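You operate a simulated robot arm through the tools that you are given. There is no shell and no other tool.

Carry out the task below with a simulated robot arm. There is one attempt and no reset: what you move stays moved.

Task
Open the vent, set zones two and three by the job 205 card, run the load and open the hatch.
Fine: vent open and zone lamps green at the start; the hatch only after DONE.

It is judged by the outcome, as a careful person would: the job done as asked, and still so three seconds after it is handed in. It fails if anything else is knocked over, pushed out of place, dropped, spilled or broken.

Robot
A 7-joint arm with a three-finger gripper, fixed in place. Base frame: the origin is at the foot of the arm, x ahead of it, y to its left, z up. Units: mm, degrees, N and s.
Its first joint turns from -166.0 to 166.0 degrees. Payload 2.69 kg.
The TCP is the grasp point between the finger pads, 30 mm short of the fingertips. In the tool frame z runs along the fingers and y along their closing line. Largest opening 128 mm; the body of the gripper starts 117 mm behind the TCP.
Orientation is that of the tool frame in the base frame, as a unit quaternion [w, x, y, z]. With the fingers straight down and closing along the base's y, the tool's x points along the base's -x, its y along +y and its z along -z.

Tools
- The arm moves only by the tool send_rows. Its argument "deltas" is a list of rows, each a list of 7 numbers: the turn, a rotation vector about the base's x, y, z in rad, then the shift along the base's x, y, z in cm, then the finger opening in cm, from 0 to 12.8. In form: [[rx, ry, rz, tx, ty, tz, fingers], ...]. A call has 1 to 20 rows; each row shifts and turns the commanded pose from where the row before left it. A row lasts 0.2 s, in which the tool goes at most 50 mm and 8.6 degrees; a call with a longer step from one row to the next is refused whole, and so is a gripper value outside its range. A pose out of reach is approached as far as the arm can. The call stops where the force on the tool passes 60 N (or 10 N more than at its start, if that is more) or the arm is blocked; 0.2 s more then pass. Each finger halts on what it meets, pressing with about 26 N; the grip force reading is that of the motor and also rises with nothing between the fingers. The clock runs only during rows and for 0.2 s after the last one: add rows that do not move to give the fingers time. The reply holds the time, the measured pose of the TCP, the force on the tool along the base axes, the opening and the grip force, in the units named above and with some noise, with the torque about the TCP (base axes, N m) and any sound that the robot's microphone picked up.
- Cameras (640 x 400 px; columns grow to the right, rows downward): "scene" is fixed at [42.9, -489.3, 1369]; the picture's right is [0.84, -0.54, 0.00], its down [-0.02, -0.03, -1.00] and it looks along [0.54, 0.84, -0.03] (base axes); focal length 310 px, centre (320, 200). "wrist" rides on the gripper at [58, 54, -131] in the tool frame; the picture's right is [-0.68, 0.74, 0.00], its down [-0.62, -0.56, -0.55] and it looks along [-0.40, -0.37, 0.84] (tool axes); focal length 234 px, centre (320, 200).
- camera(camera): a new picture of that camera. The clock stands still meanwhile.
- move_column(by): slides the trunk up (or, below 0, down) by that many mm; the arm rides with it, the base frame stays. It gives what a move gives, with no picture.
- point_at(camera, pixels): for up to 12 pixels [column, row] of the newest picture of that camera ("zoom" is the newest enlarged one), the place [x, y, z] in the base frame of the surface seen there, good to about 3 mm, but the place of the scene camera against the robot may be out by one fixed shift of up to 18 mm in any direction. The clock stands still meanwhile.
- enlarge(camera, box): a new picture of the part [left, top, right, bottom] of that camera's present view, enlarged. The clock stands still meanwhile.
- sign_off(): hands the job in; it is judged then, once.

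Open the gripper and draw the arm clear of the work before you hand the job in, unless the task says otherwise.

The tools are called by a JSON object that holds its "api" and its "payload". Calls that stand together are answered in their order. send_rows: Moves the arm, as the interface text tells. Its arguments: {"type":"object","properties":{"deltas":{"type":"array"}},"required":["deltas"]} The other tools are called the same way: move_column (by) slides the trunk up or down; camera (camera) takes a picture; point_at (camera, pixels) gives the place of the surface under pixels of a picture; enlarge (camera, box) takes an enlarged picture of a part of a camera's view; sign_off () hands the job in.

At the start:

```text
t: 0.0
tcp_pos: [327.4, 616.4, 1637.7]
ee_rot: [0.0, 0.001, 1.0, 0.0]
wrist_force: [-0.3, 0.6, 0.4]
ft_torque: [0.0, -0.02, 0.0]
grip_width: 128.1
finger_force: 0.0
trunk travel left (down, up): [-275.0, 75.0]
```

scene: 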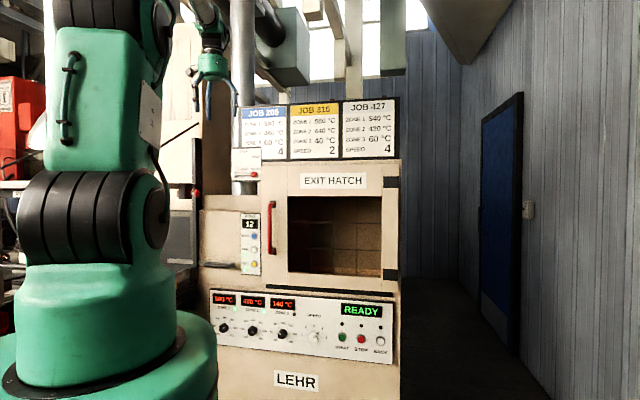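
wrist: 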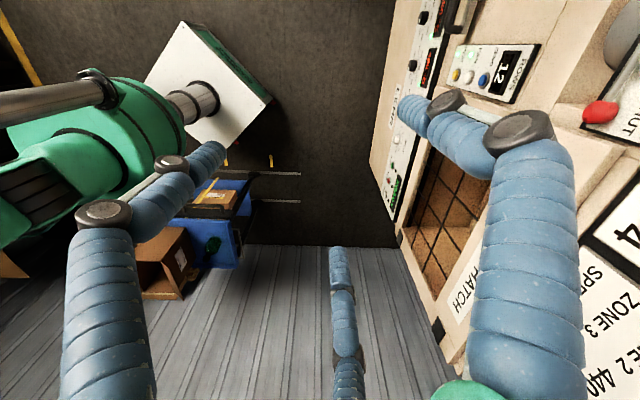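

The scene picture shows an oven (LEHR) with job cards at (265,130), a panel at (300,325) and a small panel at (250,240). I enlarge these to read them.

{"api": "enlarge", "payload": {"camera": "scene", "box": [225, 90, 405, 200]}}

{"api": "enlarge", "payload": {"camera": "scene", "box": [200, 275, 400, 400]}}

{"api": "enlarge", "payload": {"camera": "scene", "box": [180, 180, 300, 280]}}

```text
3.56 times, centred on (315, 145) of scene
```

zoom: 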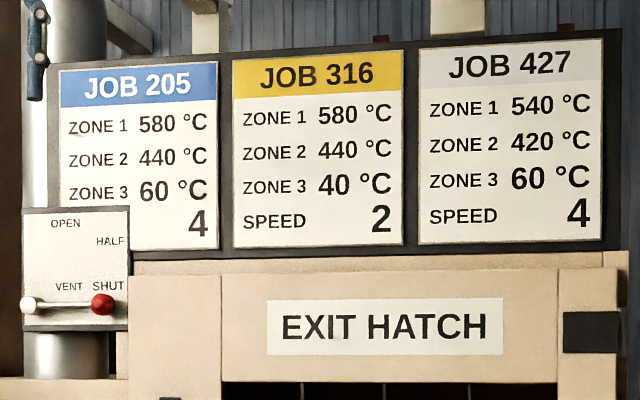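

```text
3.20 times, centred on (300, 338) of scene
```

zoom: 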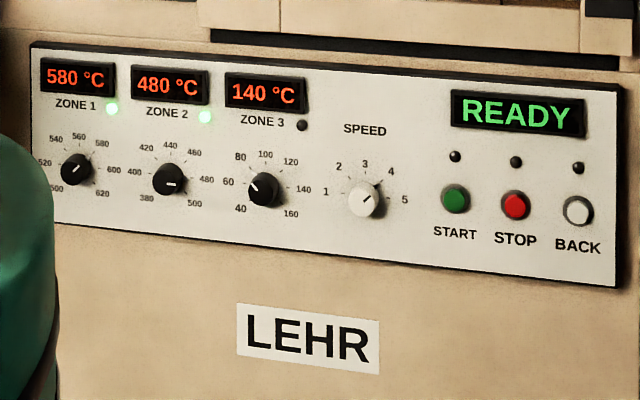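

```text
4.00 times, centred on (240, 230) of scene
```

zoom: 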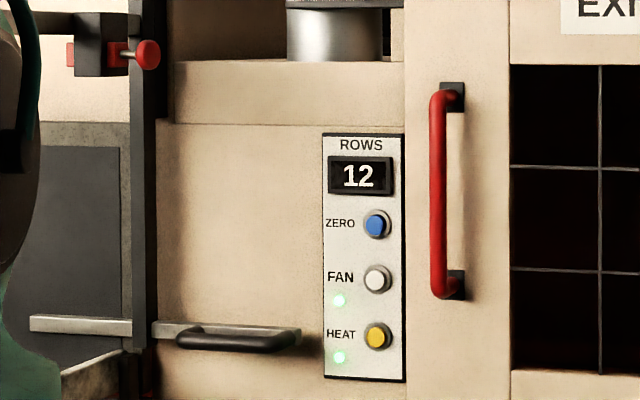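

Card 205 reads zone 1 580, zone 2 440, zone 3 60 and speed 4 (its label is partly covered by the vent plate). I zoom in on the knobs to see where their pointers stand.

{"api": "enlarge", "payload": {"camera": "scene", "box": [205, 285, 275, 345]}}

{"api": "enlarge", "payload": {"camera": "scene", "box": [262, 290, 332, 350]}}

{"api": "enlarge", "payload": {"camera": "scene", "box": [325, 295, 400, 365]}}

{"api": "enlarge", "payload": {"camera": "scene", "box": [225, 140, 270, 190]}}

```text
6.67 times, centred on (240, 315) of scene
```

zoom: 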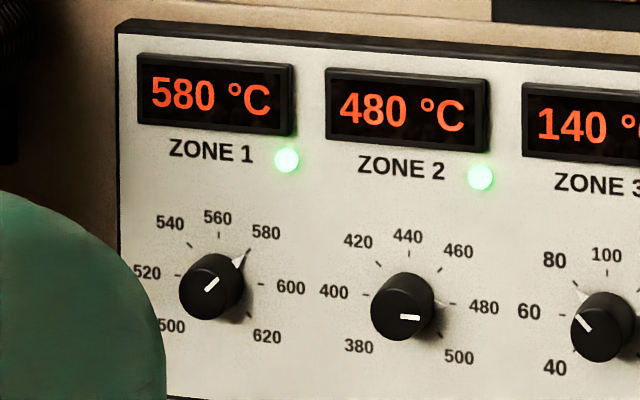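

```text
6.67 times, centred on (297, 320) of scene
```

zoom: 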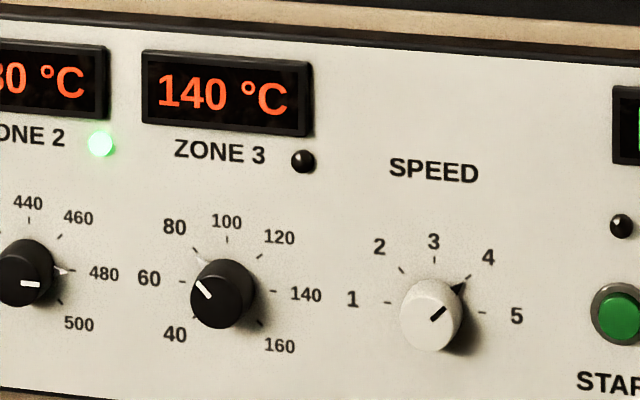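

```text
5.71 times, centred on (362, 330) of scene
```

zoom: 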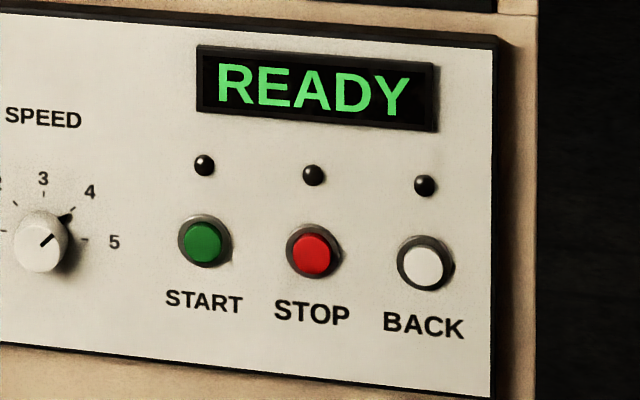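

```text
8.00 times, centred on (248, 165) of scene
```

zoom: 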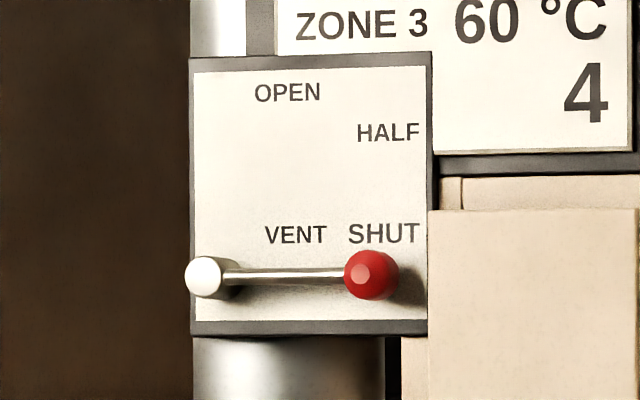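

Zone 2's pointer is at 480 and zone 3's at 80 with the zone 3 lamp dark; speed is already at 4 and zone 1 at 580. I now locate the controls in 3D.

{"api": "camera", "payload": {"camera": "scene"}}

{"api": "point_at", "payload": {"camera": "scene", "pixels": [[252, 331], [282, 334], [342, 337], [361, 340], [381, 342], [227, 328], [273, 205], [273, 250], [239, 174], [251, 174], [215, 300], [390, 352]]}}

{"api": "point_at", "payload": {"camera": "scene", "pixels": [[314, 337], [253, 237], [253, 250], [253, 263], [210, 230], [280, 190], [330, 180], [390, 200], [340, 240], [225, 265], [245, 280], [320, 285]]}}

{"api": "enlarge", "payload": {"camera": "scene", "box": [240, 300, 300, 350]}}

{"api": "point_at", "payload": {"camera": "zoom", "pixels": [[60, 60], [200, 60], [300, 80], [300, 300], [500, 360], [120, 380]]}}

```text
taken
```

scene: 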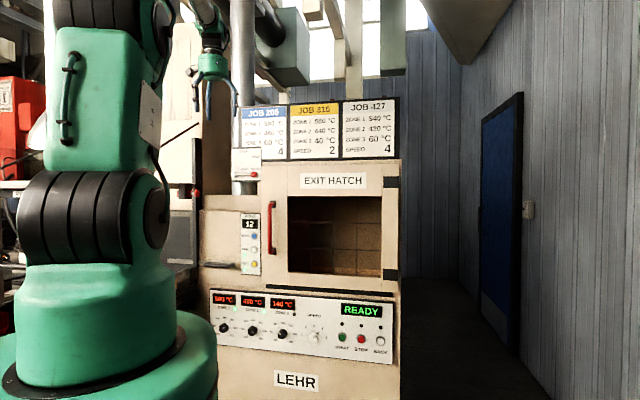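

```text
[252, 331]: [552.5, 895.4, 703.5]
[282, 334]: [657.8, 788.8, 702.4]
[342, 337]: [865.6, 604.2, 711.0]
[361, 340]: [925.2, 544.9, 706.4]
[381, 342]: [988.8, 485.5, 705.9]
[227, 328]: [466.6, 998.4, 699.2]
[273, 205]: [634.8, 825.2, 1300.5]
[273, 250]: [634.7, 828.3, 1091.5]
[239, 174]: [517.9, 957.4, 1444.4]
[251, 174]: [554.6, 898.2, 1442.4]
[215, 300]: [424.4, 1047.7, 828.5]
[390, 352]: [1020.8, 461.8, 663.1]
```

```text
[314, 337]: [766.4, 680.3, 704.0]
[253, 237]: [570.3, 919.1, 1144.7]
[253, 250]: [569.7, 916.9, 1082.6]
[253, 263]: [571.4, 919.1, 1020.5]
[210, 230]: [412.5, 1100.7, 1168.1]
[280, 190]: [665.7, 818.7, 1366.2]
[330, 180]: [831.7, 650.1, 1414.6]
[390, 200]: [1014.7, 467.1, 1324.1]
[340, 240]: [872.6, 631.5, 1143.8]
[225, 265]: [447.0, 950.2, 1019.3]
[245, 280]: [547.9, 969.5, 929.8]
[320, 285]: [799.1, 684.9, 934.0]
```

```text
8.00 times, centred on (270, 325) of scene
```

zoom: 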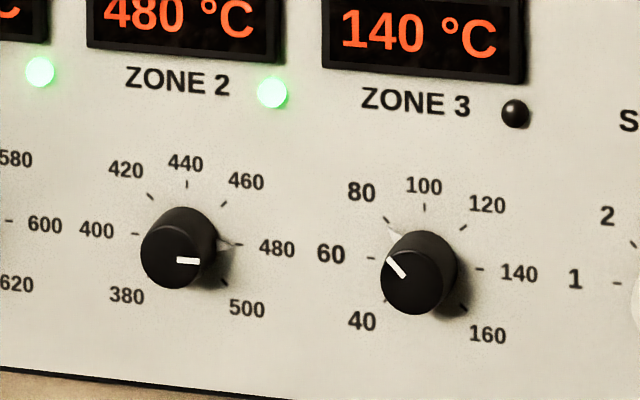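

```text
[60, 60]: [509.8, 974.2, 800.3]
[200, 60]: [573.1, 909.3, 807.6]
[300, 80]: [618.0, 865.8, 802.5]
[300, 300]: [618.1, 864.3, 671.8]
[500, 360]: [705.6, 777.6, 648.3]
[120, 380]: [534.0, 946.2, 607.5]
```

The machine front faces the robot along (-0.71,-0.71,0), panel plane at about x+y=1484. Before moving I check surrounding obstacles: overhead ducts at (285,45), the post at (195,170), the vent plate, and the end of the gripper.

{"api": "point_at", "payload": {"camera": "scene", "pixels": [[285, 60], [245, 40], [195, 180], [186, 191], [215, 75], [240, 155], [300, 115], [160, 135], [180, 270], [200, 250], [230, 268], [345, 290]]}}

{"api": "enlarge", "payload": {"camera": "scene", "box": [140, 0, 300, 100]}}

{"api": "enlarge", "payload": {"camera": "wrist", "box": [0, 0, 640, 400]}}

{"api": "enlarge", "payload": {"camera": "scene", "box": [0, 0, 200, 400]}}

```text
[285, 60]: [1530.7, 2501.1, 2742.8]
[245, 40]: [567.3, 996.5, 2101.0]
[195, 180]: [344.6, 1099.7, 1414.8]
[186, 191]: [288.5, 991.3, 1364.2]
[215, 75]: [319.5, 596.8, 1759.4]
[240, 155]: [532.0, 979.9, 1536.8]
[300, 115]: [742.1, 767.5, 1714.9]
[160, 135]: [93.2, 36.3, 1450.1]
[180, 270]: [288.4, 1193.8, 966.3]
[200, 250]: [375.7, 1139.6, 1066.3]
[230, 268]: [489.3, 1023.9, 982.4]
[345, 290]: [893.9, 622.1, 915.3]
```

```text
4.00 times, centred on (220, 50) of scene
```

zoom: 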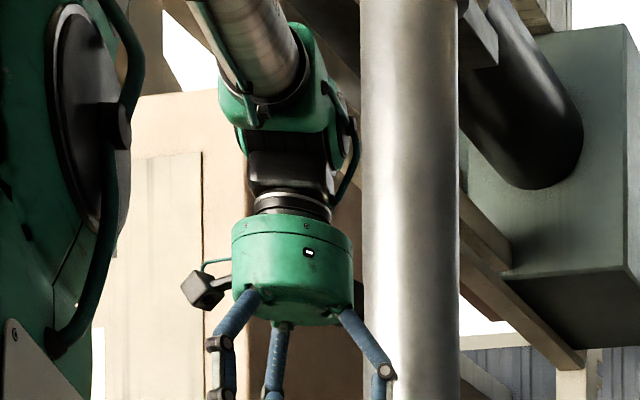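

```text
1.00 times, centred on (320, 200) of wrist (not enlarged: the box is as wide or as high as the picture)
```

zoom: 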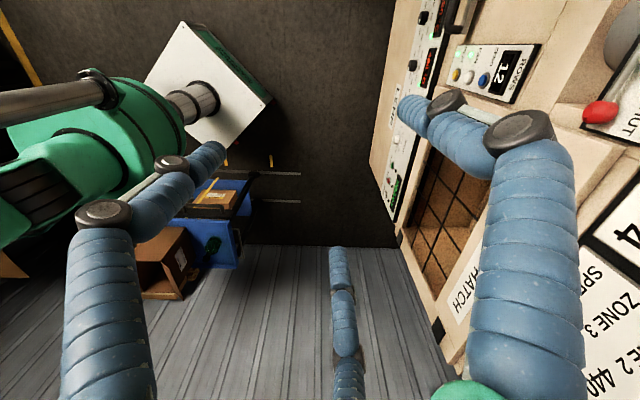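

```text
1.00 times, centred on (100, 200) of scene (not enlarged: the box is as wide or as high as the picture)
```

zoom: 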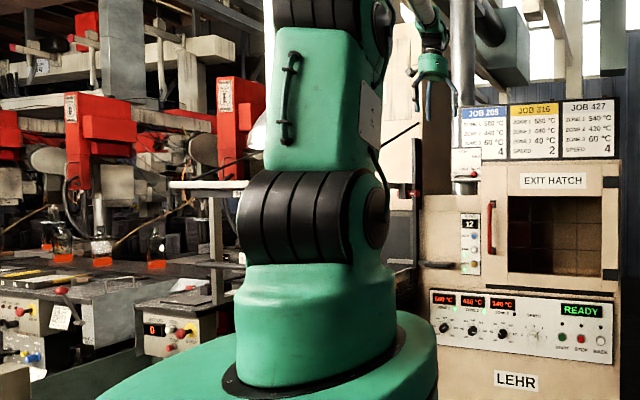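

I turn the tool: first yaw 45°, then tilt so that the fingers point at the machine front, 380 mm clear of it.

{"api": "send_rows", "payload": {"deltas": [[0, 0, 0.1309, 0, 0, 0, 12.8], [0, 0, 0.1309, 0, 0, 0, 12.8], [0, 0, 0.1309, 0, 0, 0, 12.8], [0, 0, 0.1309, 0, 0, 0, 12.8], [0, 0, 0.1309, 0, 0, 0, 12.8], [0, 0, 0.1309, 0, 0, 0, 12.8], [0.0926, -0.0926, 0, 0, 0, 0, 12.8], [0.0926, -0.0926, 0, 0, 0, 0, 12.8], [0.0926, -0.0926, 0, 0, 0, 0, 12.8], [0.0926, -0.0926, 0, 0, 0, 0, 12.8], [0.0926, -0.0926, 0, 0, 0, 0, 12.8], [0.0926, -0.0926, 0, 0, 0, 0, 12.8], [0.0926, -0.0926, 0, 0, 0, 0, 12.8], [0.0926, -0.0926, 0, 0, 0, 0, 12.8], [0.0926, -0.0926, 0, 0, 0, 0, 12.8], [0.0926, -0.0926, 0, 0, 0, 0, 12.8], [0.0926, -0.0926, 0, 0, 0, 0, 12.8], [0.0926, -0.0926, 0, 0, 0, 0, 12.8]]}}

{"api": "camera", "payload": {"camera": "wrist"}}

{"api": "camera", "payload": {"camera": "scene"}}

```text
t: 3.8
tcp_pos: [327.8, 618.5, 1635.7]
ee_rot: [0.654, -0.271, 0.653, 0.271]
wrist_force: [-0.2, 0.8, -1.0]
ft_torque: [0.02, -0.05, -0.05]
grip_width: 127.8
finger_force: 0.1
trunk travel left (down, up): [-275.0, 75.0]
```

```text
taken
```

wrist: 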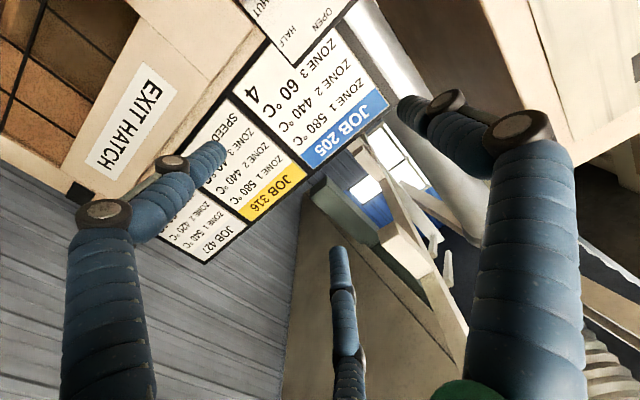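

```text
taken
```

scene: 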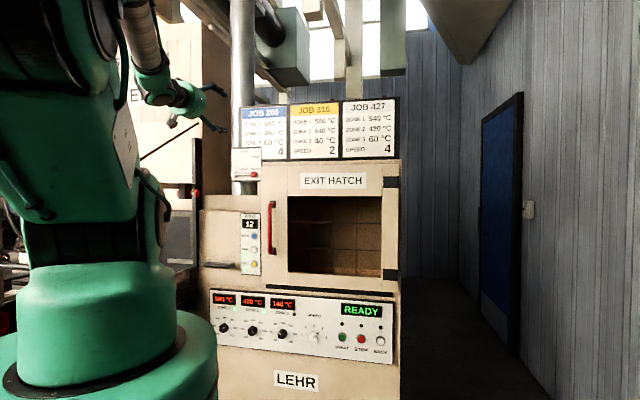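

The tool now points at the machine and the wrist view shows three finger shapes (tips at (225,150), (400,105), (338,255)). I close the fingers to see how they meet, and measure where the vent plate lies with the wrist camera.

{"api": "point_at", "payload": {"camera": "wrist", "pixels": [[325, 20], [290, 90], [345, 130], [130, 120], [225, 150], [402, 108], [338, 255], [280, 50]]}}

{"api": "send_rows", "payload": {"deltas": [[0, 0, 0, 0, 0, 0, 0], [0, 0, 0, 0, 0, 0, 0], [0, 0, 0, 0, 0, 0, 0]]}}

{"api": "camera", "payload": {"camera": "wrist"}}

```text
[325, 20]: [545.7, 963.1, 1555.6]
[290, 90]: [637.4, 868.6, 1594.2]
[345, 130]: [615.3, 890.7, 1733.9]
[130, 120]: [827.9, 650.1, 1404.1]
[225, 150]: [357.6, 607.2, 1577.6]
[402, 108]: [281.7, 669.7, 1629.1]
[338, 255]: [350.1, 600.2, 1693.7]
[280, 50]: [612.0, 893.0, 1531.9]
```

```text
t: 4.6
tcp_pos: [327.8, 615.9, 1637.2]
ee_rot: [0.654, -0.27, 0.652, 0.271]
wrist_force: [0.4, 0.7, -0.7]
ft_torque: [-0.03, 0.04, -0.01]
grip_width: 2.1
finger_force: 25.5
trunk travel left (down, up): [-275.0, 75.0]
```

```text
taken
```

wrist: 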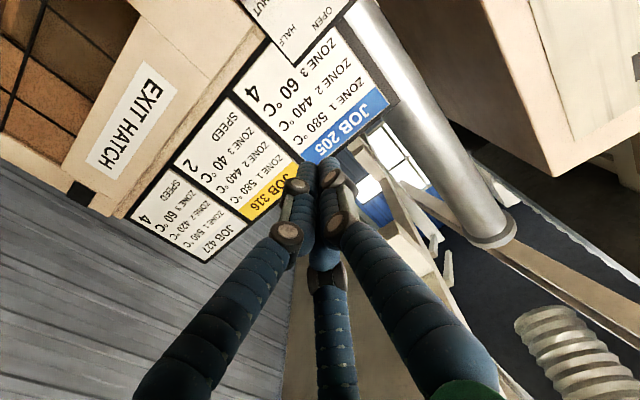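

All three fingers close into one bundle at the TCP, usable as a push rod. I approach to a standoff below and in front of the vent lever, then look.

{"api": "send_rows", "payload": {"deltas": [[0, 0, 0, 1.5, 2.2, -2.96, 0], [0, 0, 0, 1.5, 2.2, -2.96, 0], [0, 0, 0, 1.5, 2.2, -2.96, 0], [0, 0, 0, 1.5, 2.2, -2.96, 0], [0, 0, 0, 1.5, 2.2, -2.96, 0], [0, 0, 0, 1.5, 2.2, -2.96, 0], [0, 0, 0, 1.5, 2.2, -2.96, 0], [0, 0, 0, 1.0, 1.2, -2.96, 0]]}}

{"api": "camera", "payload": {"camera": "wrist"}}

{"api": "camera", "payload": {"camera": "scene"}}

```text
t: 6.4
tcp_pos: [440.9, 783.7, 1397.9]
ee_rot: [0.654, -0.27, 0.653, 0.27]
wrist_force: [-0.3, -0.3, -0.8]
ft_torque: [-0.06, 0.01, 0.02]
grip_width: 1.9
finger_force: 26.0
trunk travel left (down, up): [-275.0, 75.0]
```

```text
taken
```

wrist: 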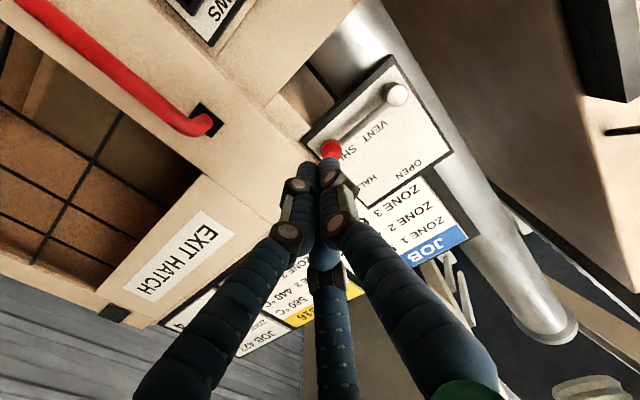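

```text
taken
```

scene: 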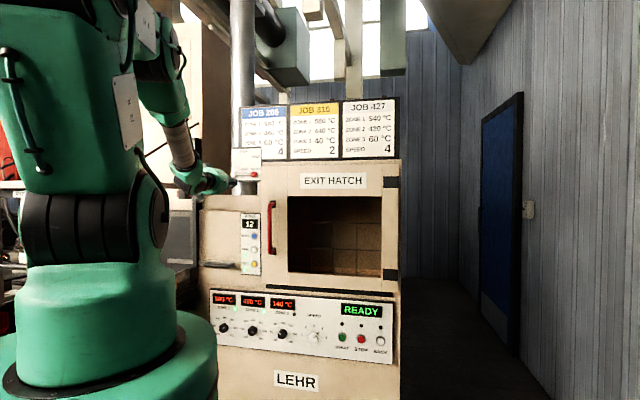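

The vent lever is visible in the wrist view: ball at (331,148), hub at (396,95), OPEN at (412,165). I measure these with the wrist camera.

{"api": "enlarge", "payload": {"camera": "wrist", "box": [290, 50, 470, 210]}}

{"api": "point_at", "payload": {"camera": "wrist", "pixels": [[331, 148], [396, 95], [365, 122], [385, 150], [330, 115], [412, 165], [310, 120], [200, 125], [90, 45]]}}

```text
2.50 times, centred on (380, 130) of wrist
```

zoom: 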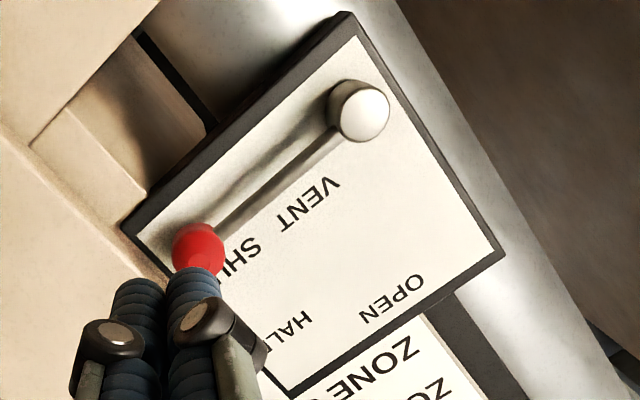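

```text
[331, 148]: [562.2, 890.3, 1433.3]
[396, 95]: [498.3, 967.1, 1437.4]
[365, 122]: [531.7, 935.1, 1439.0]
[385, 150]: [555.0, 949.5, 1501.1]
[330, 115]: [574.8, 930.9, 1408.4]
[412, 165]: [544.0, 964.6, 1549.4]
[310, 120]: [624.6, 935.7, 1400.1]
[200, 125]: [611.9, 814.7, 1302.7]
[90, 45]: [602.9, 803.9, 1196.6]
```

I check label positions relative to the hub to know at what angle OPEN is.

{"api": "point_at", "payload": {"camera": "scene", "pixels": [[243.9, 151.5], [256.5, 156.5], [255.9, 169.1], [244.9, 169.4], [233.6, 174.6], [254.4, 174.3]]}}

{"api": "point_at", "payload": {"camera": "zoom", "pixels": [[391, 300], [290, 330], [245, 262], [308, 205], [362, 112], [195, 245], [340, 25], [500, 250], [270, 150]]}}

```text
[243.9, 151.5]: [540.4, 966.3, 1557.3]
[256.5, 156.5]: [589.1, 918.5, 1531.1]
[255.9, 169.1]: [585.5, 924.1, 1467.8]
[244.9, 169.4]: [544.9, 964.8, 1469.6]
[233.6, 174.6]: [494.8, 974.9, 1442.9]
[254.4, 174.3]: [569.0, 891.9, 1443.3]
```

```text
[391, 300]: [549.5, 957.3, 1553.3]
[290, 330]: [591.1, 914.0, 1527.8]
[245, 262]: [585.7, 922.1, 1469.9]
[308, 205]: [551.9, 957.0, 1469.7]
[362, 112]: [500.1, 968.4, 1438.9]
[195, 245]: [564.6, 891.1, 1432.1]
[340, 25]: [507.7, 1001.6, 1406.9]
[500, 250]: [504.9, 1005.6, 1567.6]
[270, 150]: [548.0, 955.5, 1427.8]
```

Hub in robot frame is about E=-331 (E=(x−y)/√2), z=1438, rod at N≈1040, plate N≈1066. I shift left a bit and slide the closed bundle in beneath the rod.

{"api": "send_rows", "payload": {"deltas": [[0, 0, 0, -1.81, 1.81, 0.4, 0], [0, 0, 0, 2.25, 2.25, 0, 0], [0, 0, 0, 2.25, 2.25, 0, 0], [0, 0, 0, 2.25, 2.25, 0, 0], [0, 0, 0, 2.25, 2.25, 0, 0], [0, 0, 0, 1.2, 1.2, 0, 0], [0, 0, 0, 1.0, 1.0, 0, 0]]}}

{"api": "camera", "payload": {"camera": "wrist"}}

{"api": "camera", "payload": {"camera": "scene"}}

```text
t: 8.0
tcp_pos: [534.5, 912.5, 1404.5]
ee_rot: [0.654, -0.271, 0.652, 0.27]
wrist_force: [0.3, 0.1, -0.5]
ft_torque: [-0.01, -0.02, 0.0]
grip_width: 2.1
finger_force: 26.2
trunk travel left (down, up): [-275.0, 75.0]
```

```text
taken
```

wrist: 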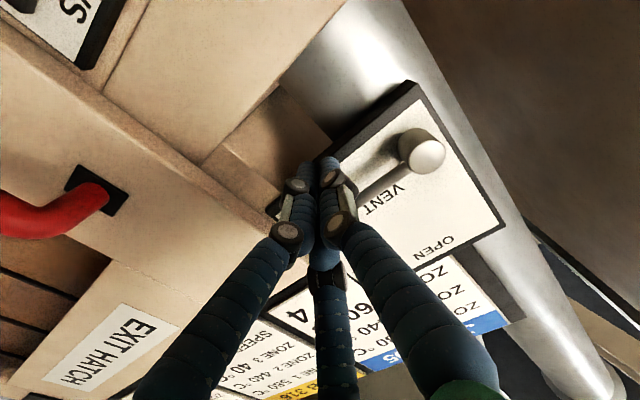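

```text
taken
```

scene: 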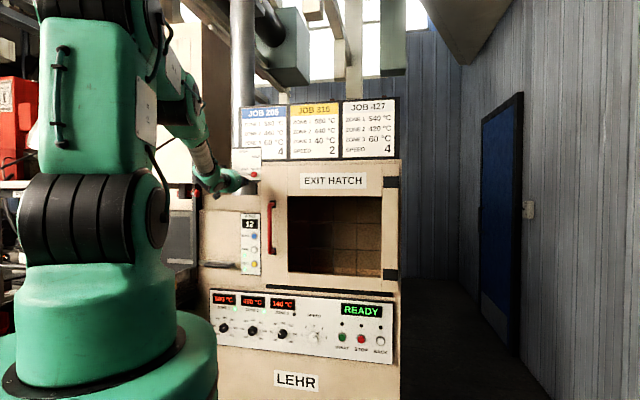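

The bundle is under the rod, TCP at E=-267, z=1404, with no contact force. I now sweep it along the lever arc up to about 80°.

{"api": "send_rows", "payload": {"deltas": [[0, 0, 0, -0.07, 0.07, 1.35, 0], [0, 0, 0, 0.18, -0.18, 1.12, 0], [0, 0, 0, 0.04, -0.04, 1.15, 0], [0, 0, 0, -0.1, 0.1, 1.15, 0], [0, 0, 0, -0.25, 0.25, 1.1, 0], [0, 0, 0, -0.37, 0.37, 1.02, 0], [0, 0, 0, -0.49, 0.49, 0.92, 0], [0, 0, 0, -0.6, 0.6, 0.78, 0], [0, 0, 0, -0.69, 0.69, 0.61, 0]]}}

{"api": "camera", "payload": {"camera": "wrist"}}

{"api": "enlarge", "payload": {"camera": "scene", "box": [180, 130, 280, 200]}}

```text
t: 10.0
tcp_pos: [512.0, 936.9, 1497.1]
ee_rot: [0.655, -0.27, 0.652, 0.27]
wrist_force: [0.0, -0.2, -0.7]
ft_torque: [0.01, -0.01, 0.0]
grip_width: 2.1
finger_force: 31.3
trunk travel left (down, up): [-275.0, 75.0]
```

```text
taken
```

wrist: 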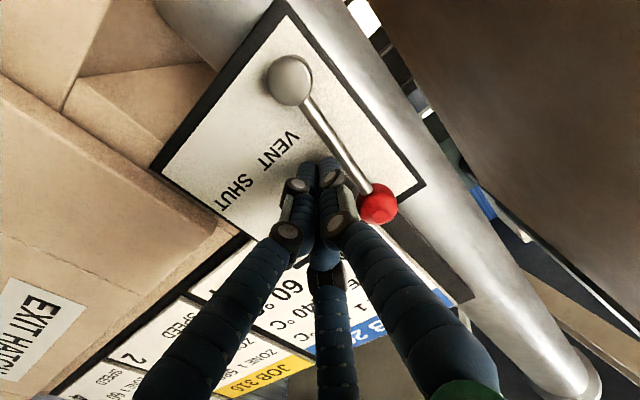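

```text
5.71 times, centred on (230, 165) of scene
```

zoom: 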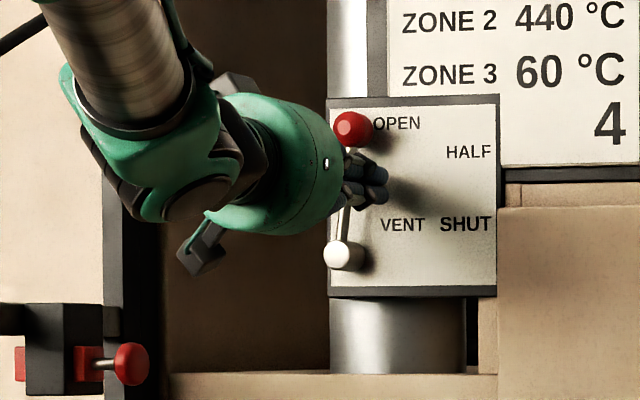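

The lever has swung up next to OPEN. I measure hub (290,80) and ball (378,203) to see how close to vertical it is.

{"api": "point_at", "payload": {"camera": "wrist", "pixels": [[290, 78], [330, 138], [378, 203], [352, 172]]}}

{"api": "send_rows", "payload": {"deltas": [[0, 0, 0, -0.4, 0.4, 0.3, 0], [0, 0, 0, -0.4, 0.4, 0.3, 0], [0, 0, 0, -0.3, 0.3, 0.1, 0]]}}

{"api": "camera", "payload": {"camera": "wrist"}}

```text
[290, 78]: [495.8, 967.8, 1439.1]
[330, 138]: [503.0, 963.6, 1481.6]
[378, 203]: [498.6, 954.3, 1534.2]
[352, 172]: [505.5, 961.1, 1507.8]
```

```text
t: 10.8
tcp_pos: [506.5, 944.4, 1502.5]
ee_rot: [0.654, -0.268, 0.654, 0.27]
wrist_force: [17.4, -31.1, -8.0]
ft_torque: [-0.12, -0.05, -0.44]
grip_width: 2.0
finger_force: 30.9
trunk travel left (down, up): [-275.0, 75.0]
```

```text
taken
```

wrist: 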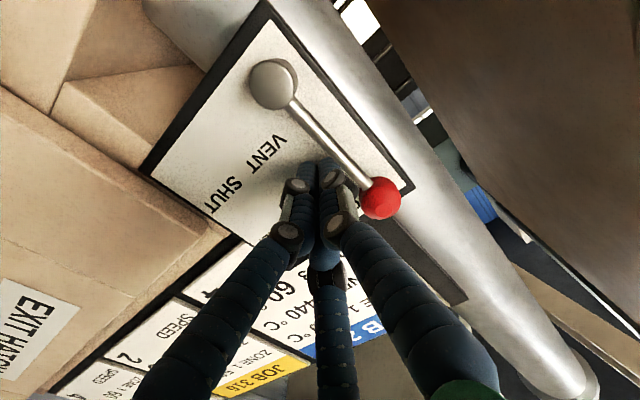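

A 35 N reaction shows the lever is at its stop. I release it by moving right and then retreat to a standoff, and check the vent and panel.

{"api": "send_rows", "payload": {"deltas": [[0, 0, 0, 0.8, -0.8, 0, 0], [0, 0, 0, 0.8, -0.8, 0, 0], [0, 0, 0, -2, -2, 0, 0], [0, 0, 0, -2.8, -2.8, 0, 0], [0, 0, 0, -2.8, -2.8, 0, 0], [0, 0, 0, -2.8, -2.8, 0, 0], [0, 0, 0, -2.8, -2.8, 0, 0]]}}

{"api": "enlarge", "payload": {"camera": "scene", "box": [180, 130, 280, 200]}}

{"api": "enlarge", "payload": {"camera": "scene", "box": [200, 275, 400, 400]}}

```text
t: 12.4
tcp_pos: [386.2, 799.2, 1504.5]
ee_rot: [0.654, -0.27, 0.652, 0.27]
wrist_force: [-0.6, 0.2, 0.9]
ft_torque: [-0.01, 0.01, -0.02]
grip_width: 2.1
finger_force: 31.6
trunk travel left (down, up): [-275.0, 75.0]
```

```text
5.71 times, centred on (230, 165) of scene
```

zoom: 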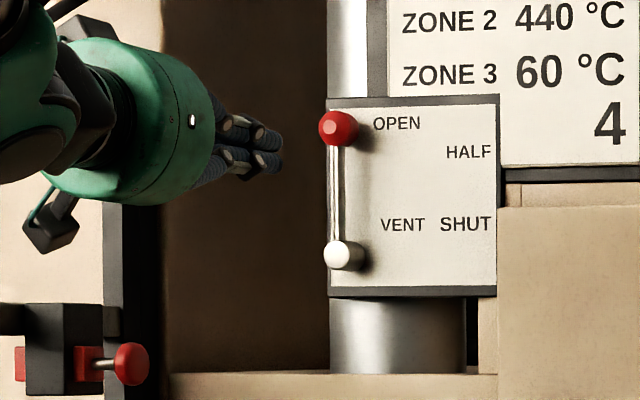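

```text
3.20 times, centred on (300, 338) of scene
```

zoom: 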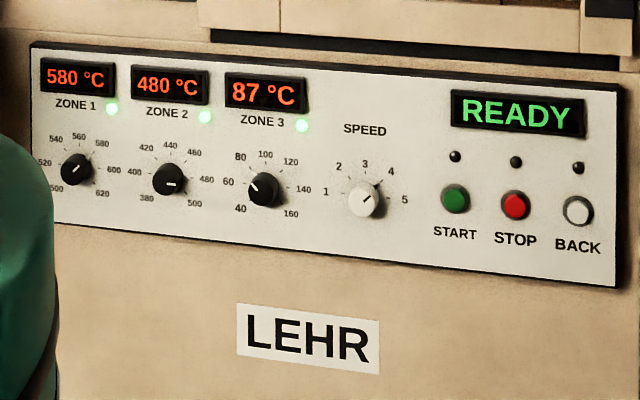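

The vent is open, and zone 3 has cooled to 87 with its lamp green. Now I lower the trunk to reach the panel.

{"api": "move_column", "payload": {"by": -250}}

{"api": "camera", "payload": {"camera": "scene"}}

```text
t: 15.0
tcp_pos: [387.1, 798.2, 1256.5]
ee_rot: [0.654, -0.27, 0.653, 0.27]
wrist_force: [-0.7, 0.5, -0.2]
ft_torque: [-0.04, 0.03, 0.0]
grip_width: 2.3
finger_force: 31.1
trunk travel left (down, up): [-25.0, 325.0]
```

```text
taken
```

scene: 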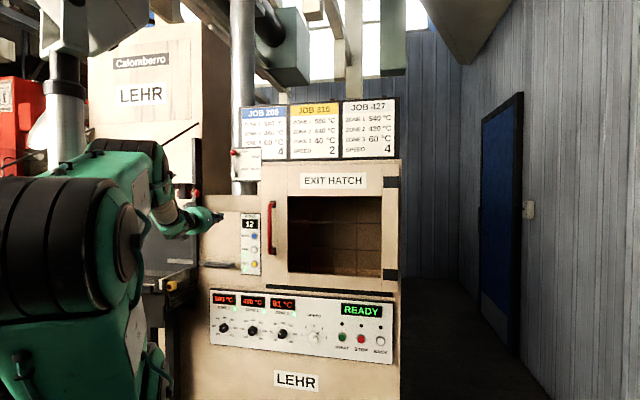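

I descend to a standoff in front of the zone 2 knob.

{"api": "send_rows", "payload": {"deltas": [[0, 0, 0, 0.29, -0.29, -3.97, 0], [0, 0, 0, 0.29, -0.29, -3.97, 0], [0, 0, 0, 0.29, -0.29, -3.97, 0], [0, 0, 0, 0.29, -0.29, -3.97, 0], [0, 0, 0, 0.29, -0.29, -3.97, 0], [0, 0, 0, 0.29, -0.29, -3.97, 0], [0, 0, 0, 0.29, -0.29, -3.97, 0], [0, 0, 0, 0.29, -0.29, -3.97, 0], [0, 0, 0, 0.29, -0.29, -3.97, 0], [0, 0, 0, 0.29, -0.29, -3.97, 0], [0, 0, 0, 0.29, -0.29, -3.97, 0], [0, 0, 0, 0.29, -0.29, -3.97, 0], [0, 0, 0, 0.29, -0.29, -3.97, 0], [0, 0, 0, 0.29, -0.29, -3.97, 7]]}}

{"api": "camera", "payload": {"camera": "wrist"}}

{"api": "camera", "payload": {"camera": "scene"}}

```text
t: 18.0
tcp_pos: [427.7, 760.1, 701.4]
ee_rot: [0.655, -0.27, 0.652, 0.271]
wrist_force: [-0.2, 0.1, 0.7]
ft_torque: [-0.09, 0.11, -0.04]
grip_width: 70.4
finger_force: 0.4
trunk travel left (down, up): [-25.0, 325.0]
```

```text
taken
```

wrist: 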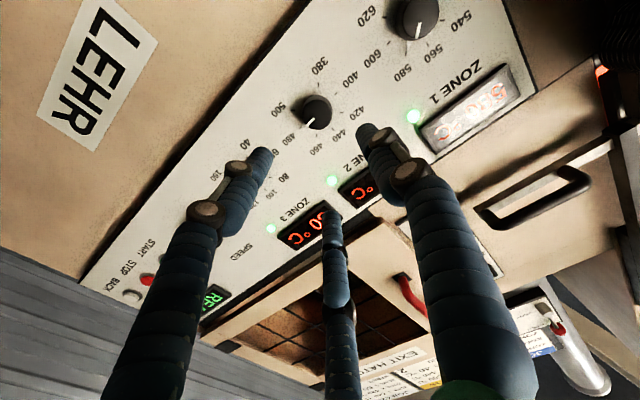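

```text
taken
```

scene: 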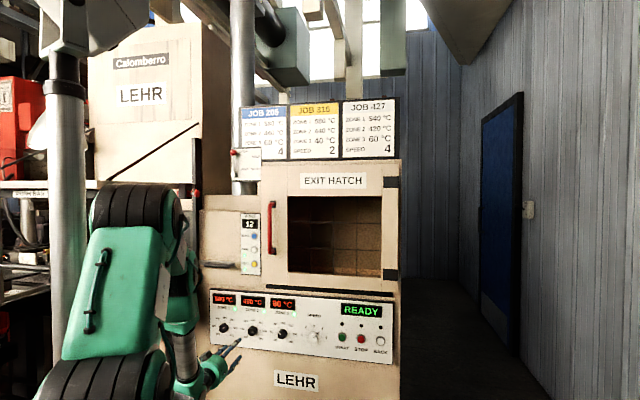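

Knob 2 shows at (317,110) in the wrist view. I measure its face and rim.

{"api": "enlarge", "payload": {"camera": "wrist", "box": [250, 60, 390, 160]}}

{"api": "point_at", "payload": {"camera": "wrist", "pixels": [[318, 107], [312, 122], [330, 110], [305, 105], [320, 95], [350, 110], [290, 115], [418, 18]]}}

```text
4.00 times, centred on (320, 110) of wrist
```

zoom: 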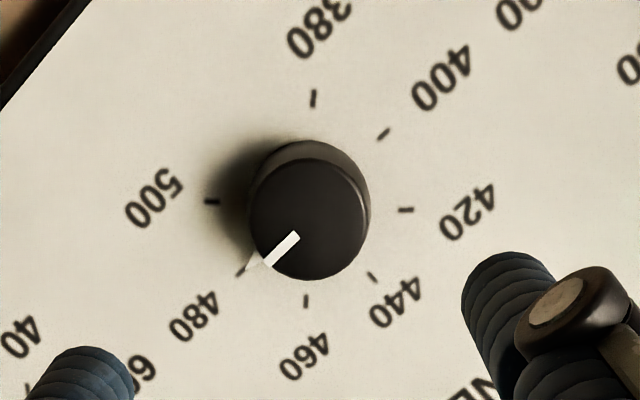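

```text
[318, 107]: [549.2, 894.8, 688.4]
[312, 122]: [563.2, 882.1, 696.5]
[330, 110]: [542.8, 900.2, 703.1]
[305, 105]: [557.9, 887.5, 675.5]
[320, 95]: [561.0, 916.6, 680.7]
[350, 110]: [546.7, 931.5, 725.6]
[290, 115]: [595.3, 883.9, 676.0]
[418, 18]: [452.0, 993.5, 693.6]
```

I point at the knob face centre and edges in the zoom picture.

{"api": "point_at", "payload": {"camera": "zoom", "pixels": [[309, 220], [310, 165], [308, 274], [256, 215], [362, 222], [404, 210], [372, 277], [306, 301], [244, 268], [211, 202], [313, 97], [384, 133]]}}

```text
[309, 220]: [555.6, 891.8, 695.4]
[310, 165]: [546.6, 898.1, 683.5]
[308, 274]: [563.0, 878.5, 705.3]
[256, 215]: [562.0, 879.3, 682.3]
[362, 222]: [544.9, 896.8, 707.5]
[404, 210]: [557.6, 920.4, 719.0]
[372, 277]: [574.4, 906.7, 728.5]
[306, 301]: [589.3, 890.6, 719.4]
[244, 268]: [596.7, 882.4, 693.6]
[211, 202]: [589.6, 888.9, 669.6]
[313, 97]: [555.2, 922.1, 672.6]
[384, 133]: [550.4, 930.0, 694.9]
```

The zone 2 knob face centre is at E=-236, z=695, radius about 17, face N≈1021, panel N≈1045. I move in with the fingers open around it, to TCP N≈1008.

{"api": "send_rows", "payload": {"deltas": [[0, 0, 0, -0.07, 0.07, -0.66, 7], [0, 0, 0, 2.5, 2.5, 0, 7], [0, 0, 0, 2.5, 2.5, 0, 7], [0, 0, 0, 2.5, 2.5, 0, 7], [0, 0, 0, 2, 2, 0, 7], [0, 0, 0, 1.4, 1.4, 0, 7], [0, 0, 0, 0.98, 0.98, 0, 7]]}}

{"api": "camera", "payload": {"camera": "wrist"}}

{"api": "enlarge", "payload": {"camera": "scene", "box": [200, 290, 310, 370]}}

```text
t: 19.6
tcp_pos: [544.5, 877.1, 692.7]
ee_rot: [0.654, -0.272, 0.651, 0.271]
wrist_force: [-0.1, 0.4, 0.1]
ft_torque: [-0.04, -0.02, -0.03]
grip_width: 70.0
finger_force: 0.2
trunk travel left (down, up): [-25.0, 325.0]
```

```text
taken
```

wrist: 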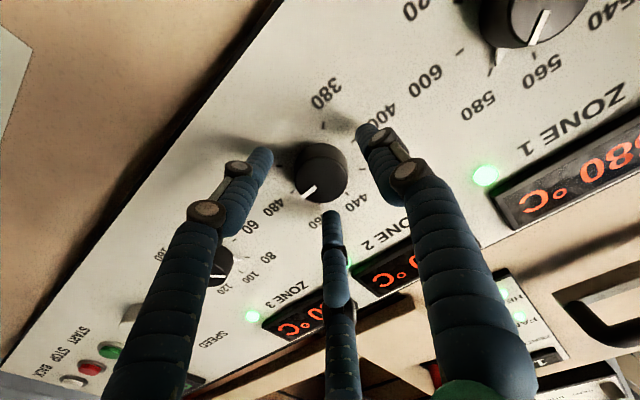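

```text
5.00 times, centred on (255, 330) of scene
```

zoom: 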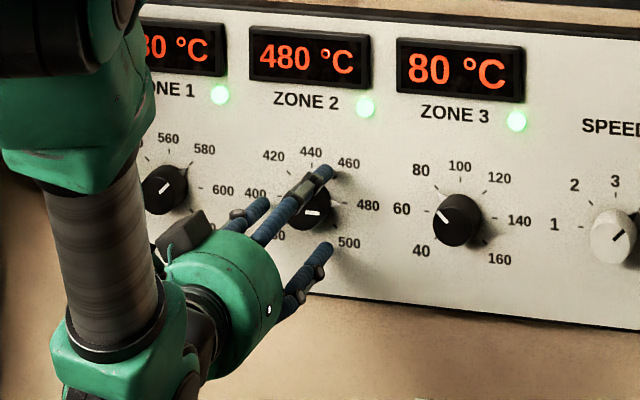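

Fingers surround the knob with no contact. I close on it.

{"api": "send_rows", "payload": {"deltas": [[0, 0, 0, 0.1, 0.1, 0.15, 5], [0, 0, 0, 0, 0, 0, 3], [0, 0, 0, 0, 0, 0, 2], [0, 0, 0, 0, 0, 0, 2]]}}

{"api": "camera", "payload": {"camera": "wrist"}}

```text
t: 20.6
tcp_pos: [546.7, 879.1, 694.3]
ee_rot: [0.654, -0.27, 0.653, 0.271]
wrist_force: [5.8, -2.7, 1.5]
ft_torque: [0.0, -0.01, -0.25]
grip_width: 39.4
finger_force: 44.8
trunk travel left (down, up): [-25.0, 325.0]
```

```text
taken
```

wrist: 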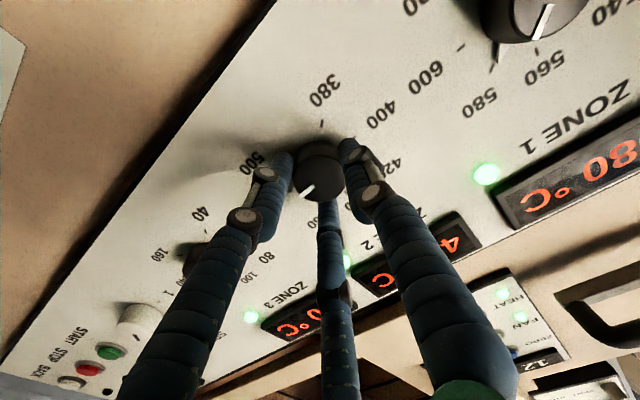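

The knob is held (opening 39 mm). I turn the first 45° counter-clockwise (about −n) and check.

{"api": "send_rows", "payload": {"deltas": [[-0.0793, -0.0793, 0, 0, 0, 0, 2], [-0.0793, -0.0793, 0, 0, 0, 0, 2], [-0.0793, -0.0793, 0, 0, 0, 0, 2], [-0.0793, -0.0793, 0, 0, 0, 0, 2], [-0.0793, -0.0793, 0, 0, 0, 0, 2], [-0.0793, -0.0793, 0, 0, 0, 0, 2], [-0.0793, -0.0793, 0, 0, 0, 0, 2]]}}

{"api": "camera", "payload": {"camera": "wrist"}}

{"api": "enlarge", "payload": {"camera": "scene", "box": [200, 290, 310, 370]}}

```text
t: 22.2
tcp_pos: [545.9, 878.2, 695.3]
ee_rot: [0.708, -0.5, 0.499, 0.0]
wrist_force: [-0.7, -7.2, 8.2]
ft_torque: [0.13, -0.11, -0.09]
grip_width: 39.5
finger_force: 44.9
trunk travel left (down, up): [-25.0, 325.0]
```

```text
taken
```

wrist: 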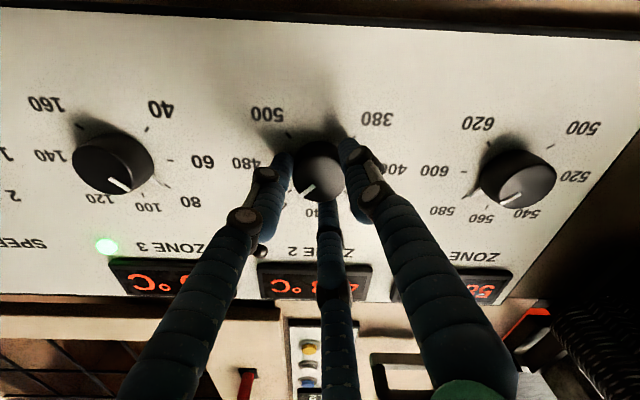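

```text
5.00 times, centred on (255, 330) of scene
```

zoom: 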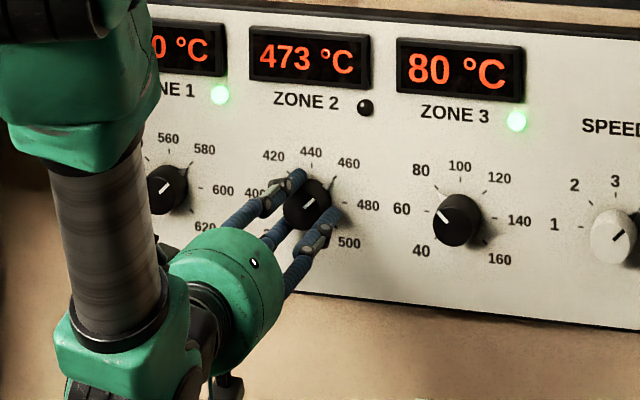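

The knob turns with the hand (pointer now near 460) and the reading is falling. I turn another 45° to 440.

{"api": "send_rows", "payload": {"deltas": [[-0.0793, -0.0793, 0, 0, 0, 0, 2], [-0.0793, -0.0793, 0, 0, 0, 0, 2], [-0.0793, -0.0793, 0, 0, 0, 0, 2], [-0.0793, -0.0793, 0, 0, 0, 0, 2], [-0.0793, -0.0793, 0, 0, 0, 0, 2], [-0.0793, -0.0793, 0, 0, 0, 0, 2], [-0.0793, -0.0793, 0, 0, 0, 0, 2]]}}

{"api": "camera", "payload": {"camera": "wrist"}}

{"api": "enlarge", "payload": {"camera": "scene", "box": [230, 290, 290, 350]}}

{"api": "enlarge", "payload": {"camera": "wrist", "box": [250, 110, 410, 230]}}

```text
t: 23.8
tcp_pos: [545.2, 879.5, 695.3]
ee_rot: [-0.653, 0.654, -0.27, 0.271]
wrist_force: [9.1, 0.6, 6.1]
ft_torque: [0.09, -0.08, -0.37]
grip_width: 39.3
finger_force: 45.9
trunk travel left (down, up): [-25.0, 325.0]
```

```text
taken
```

wrist: 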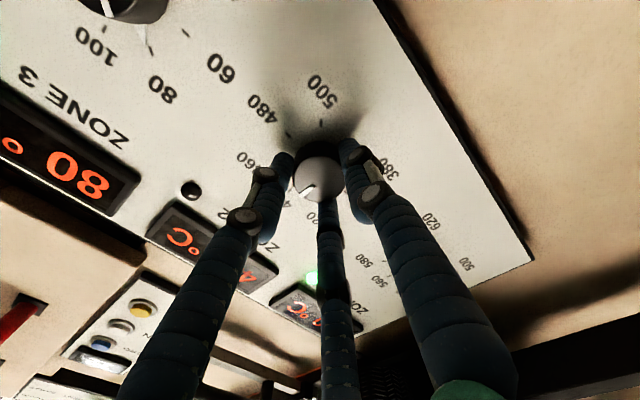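

```text
6.67 times, centred on (260, 320) of scene
```

zoom: 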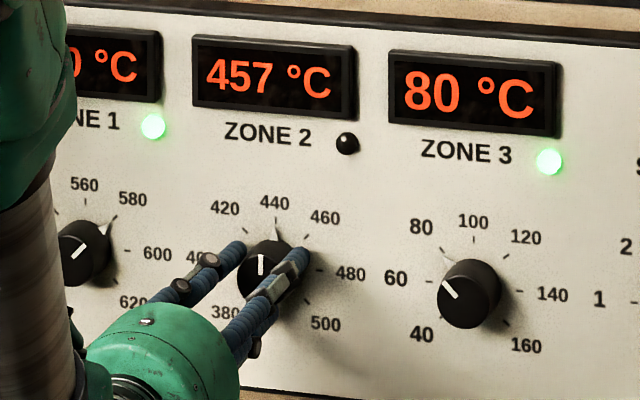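

```text
3.33 times, centred on (330, 170) of wrist
```

zoom: 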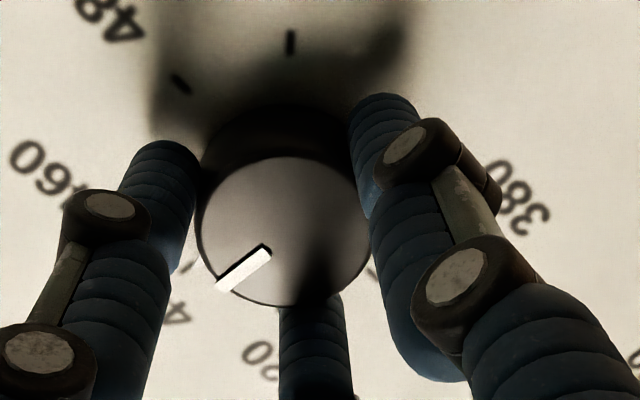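

The pointer is at the 440 tick and the reading is falling towards it (457). I release, back off straight and rotate the tool back at a distance.

{"api": "send_rows", "payload": {"deltas": [[0, 0, 0, 0, 0, 0, 5], [0, 0, 0, 0, 0, 0, 7], [0, 0, 0, 0, 0, 0, 7], [0, 0, 0, -1.5, -1.5, 0, 7], [0, 0, 0, -2, -2, 0, 7], [0, 0, 0, -2.5, -2.5, 0, 7], [0.0793, 0.0793, 0, 0, 0, 0, 7], [0.0793, 0.0793, 0, 0, 0, 0, 7], [0.0793, 0.0793, 0, 0, 0, 0, 7], [0.0793, 0.0793, 0, 0, 0, 0, 7], [0.0793, 0.0793, 0, 0, 0, 0, 7], [0.0793, 0.0793, 0, 0, 0, 0, 7], [0.0793, 0.0793, 0, 0, 0, 0, 7], [0.0793, 0.0793, 0, 0, 0, 0, 7], [0.0793, 0.0793, 0, 0, 0, 0, 7], [0.0793, 0.0793, 0, 0, 0, 0, 7], [0.0793, 0.0793, 0, 0, 0, 0, 7], [0.0793, 0.0793, 0, 0, 0, 0, 7], [0.0793, 0.0793, 0, 0, 0, 0, 7], [0.0793, 0.0793, 0, 0, 0, 0, 7]]}}

{"api": "enlarge", "payload": {"camera": "scene", "box": [205, 285, 325, 360]}}

```text
t: 28.0
tcp_pos: [485.4, 817.3, 693.5]
ee_rot: [0.654, -0.269, 0.653, 0.271]
wrist_force: [0.6, 0.2, 0.0]
ft_torque: [-0.02, 0.0, 0.01]
grip_width: 70.2
finger_force: 0.0
trunk travel left (down, up): [-25.0, 325.0]
```

```text
5.33 times, centred on (265, 322) of scene
```

zoom: 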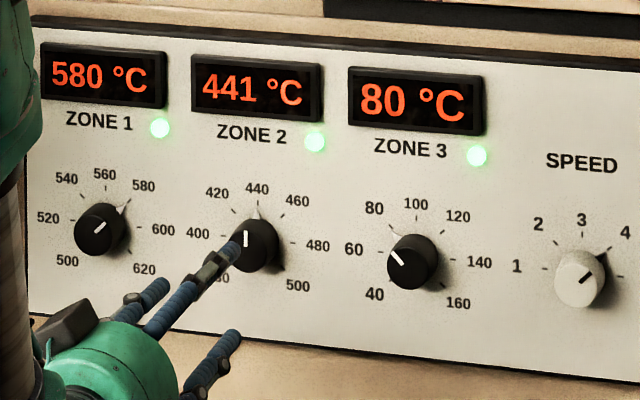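

Zone 2 reads 441 with a green lamp. I move 150 mm right to in front of the zone 3 knob and measure it.

{"api": "send_rows", "payload": {"deltas": [[0, 0, 0, 2.65, -2.65, 0, 7], [0, 0, 0, 2.65, -2.65, 0, 7], [0, 0, 0, 2.65, -2.65, 0, 7], [0, 0, 0, 2.65, -2.65, 0, 7]]}}

{"api": "camera", "payload": {"camera": "wrist"}}

{"api": "enlarge", "payload": {"camera": "wrist", "box": [250, 90, 390, 190]}}

```text
t: 29.0
tcp_pos: [575.4, 725.2, 694.1]
ee_rot: [0.656, -0.257, 0.659, 0.263]
wrist_force: [-0.4, 0.5, 0.1]
ft_torque: [0.0, -0.01, -0.08]
grip_width: 70.2
finger_force: 0.1
out of reach, approached as far as the arm can: row 3, 4
trunk travel left (down, up): [-25.0, 325.0]
```

```text
taken
```

wrist: 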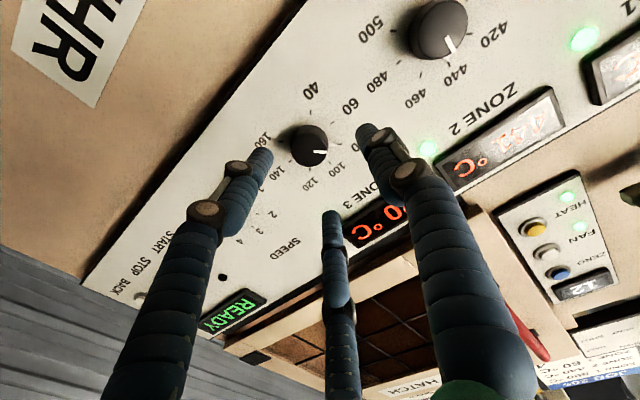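

```text
4.00 times, centred on (320, 140) of wrist
```

zoom: 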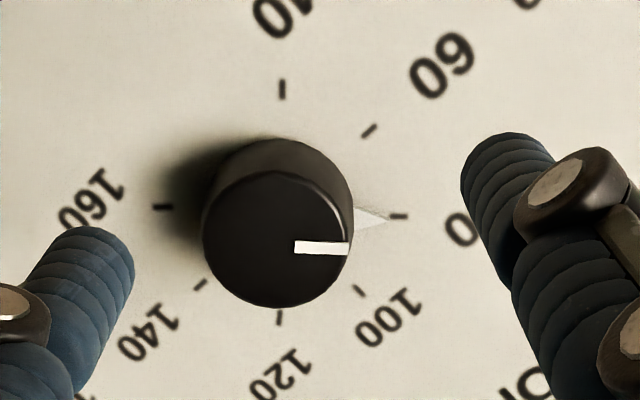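

The last two rows were reported out of reach (TCP stopped near E=-106). I look at the arm posture to see why.

{"api": "camera", "payload": {"camera": "scene"}}

{"api": "enlarge", "payload": {"camera": "scene", "box": [0, 150, 320, 400]}}

```text
taken
```

scene: 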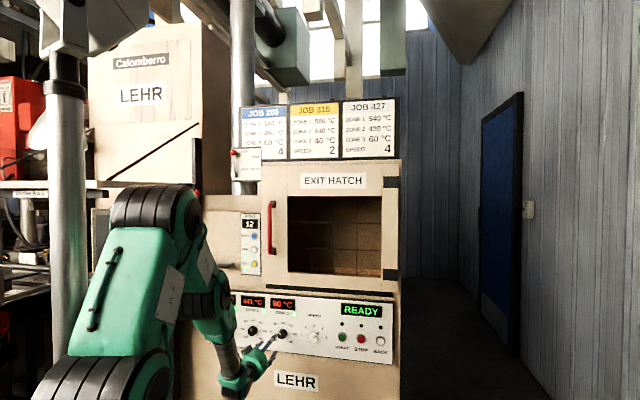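

```text
1.60 times, centred on (160, 275) of scene
```

zoom: 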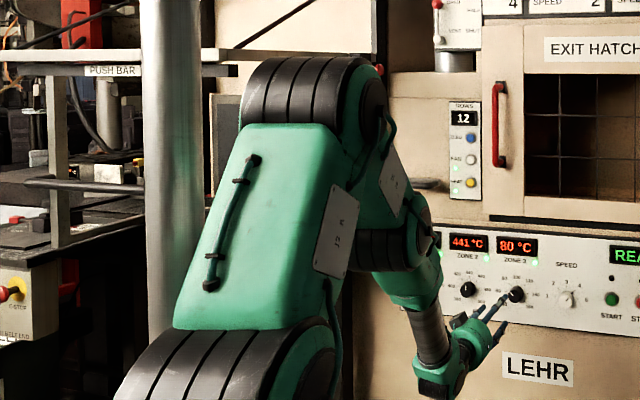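

The arm has plenty of stretch left, so I suspect a wrist joint limit. I roll the tool 45° about its own axis (a direction that worked before), then see whether the commanded spot is reached.

{"api": "send_rows", "payload": {"deltas": [[-0.0793, -0.0793, 0, 0, 0, 0, 7], [-0.0793, -0.0793, 0, 0, 0, 0, 7], [-0.0793, -0.0793, 0, 0, 0, 0, 7], [-0.0793, -0.0793, 0, 0, 0, 0, 7], [-0.0793, -0.0793, 0, 0, 0, 0, 7], [-0.0793, -0.0793, 0, 0, 0, 0, 7], [-0.0793, -0.0793, 0, 0, 0, 0, 7], [0, 0, 0, 0, 0, 0, 7]]}}

{"api": "enlarge", "payload": {"camera": "scene", "box": [0, 150, 320, 400]}}

```text
t: 30.8
tcp_pos: [563.0, 710.7, 712.0]
ee_rot: [0.712, -0.458, 0.531, 0.032]
wrist_force: [0.0, -0.3, 0.0]
ft_torque: [-0.01, -0.01, 0.01]
grip_width: 69.9
finger_force: 0.1
out of reach, approached as far as the arm can: row 1, 5, 6, 7
trunk travel left (down, up): [-25.0, 325.0]
```

```text
1.60 times, centred on (160, 275) of scene
```

zoom: 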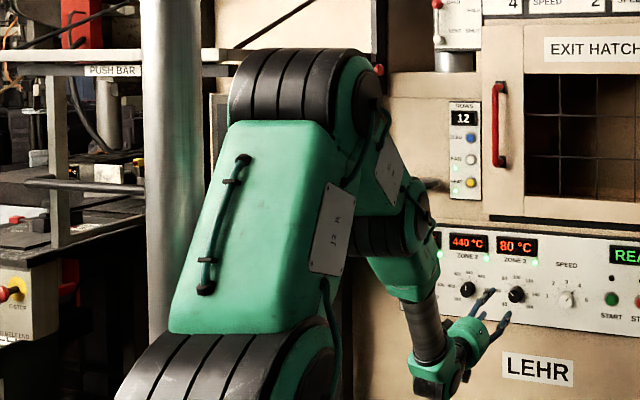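

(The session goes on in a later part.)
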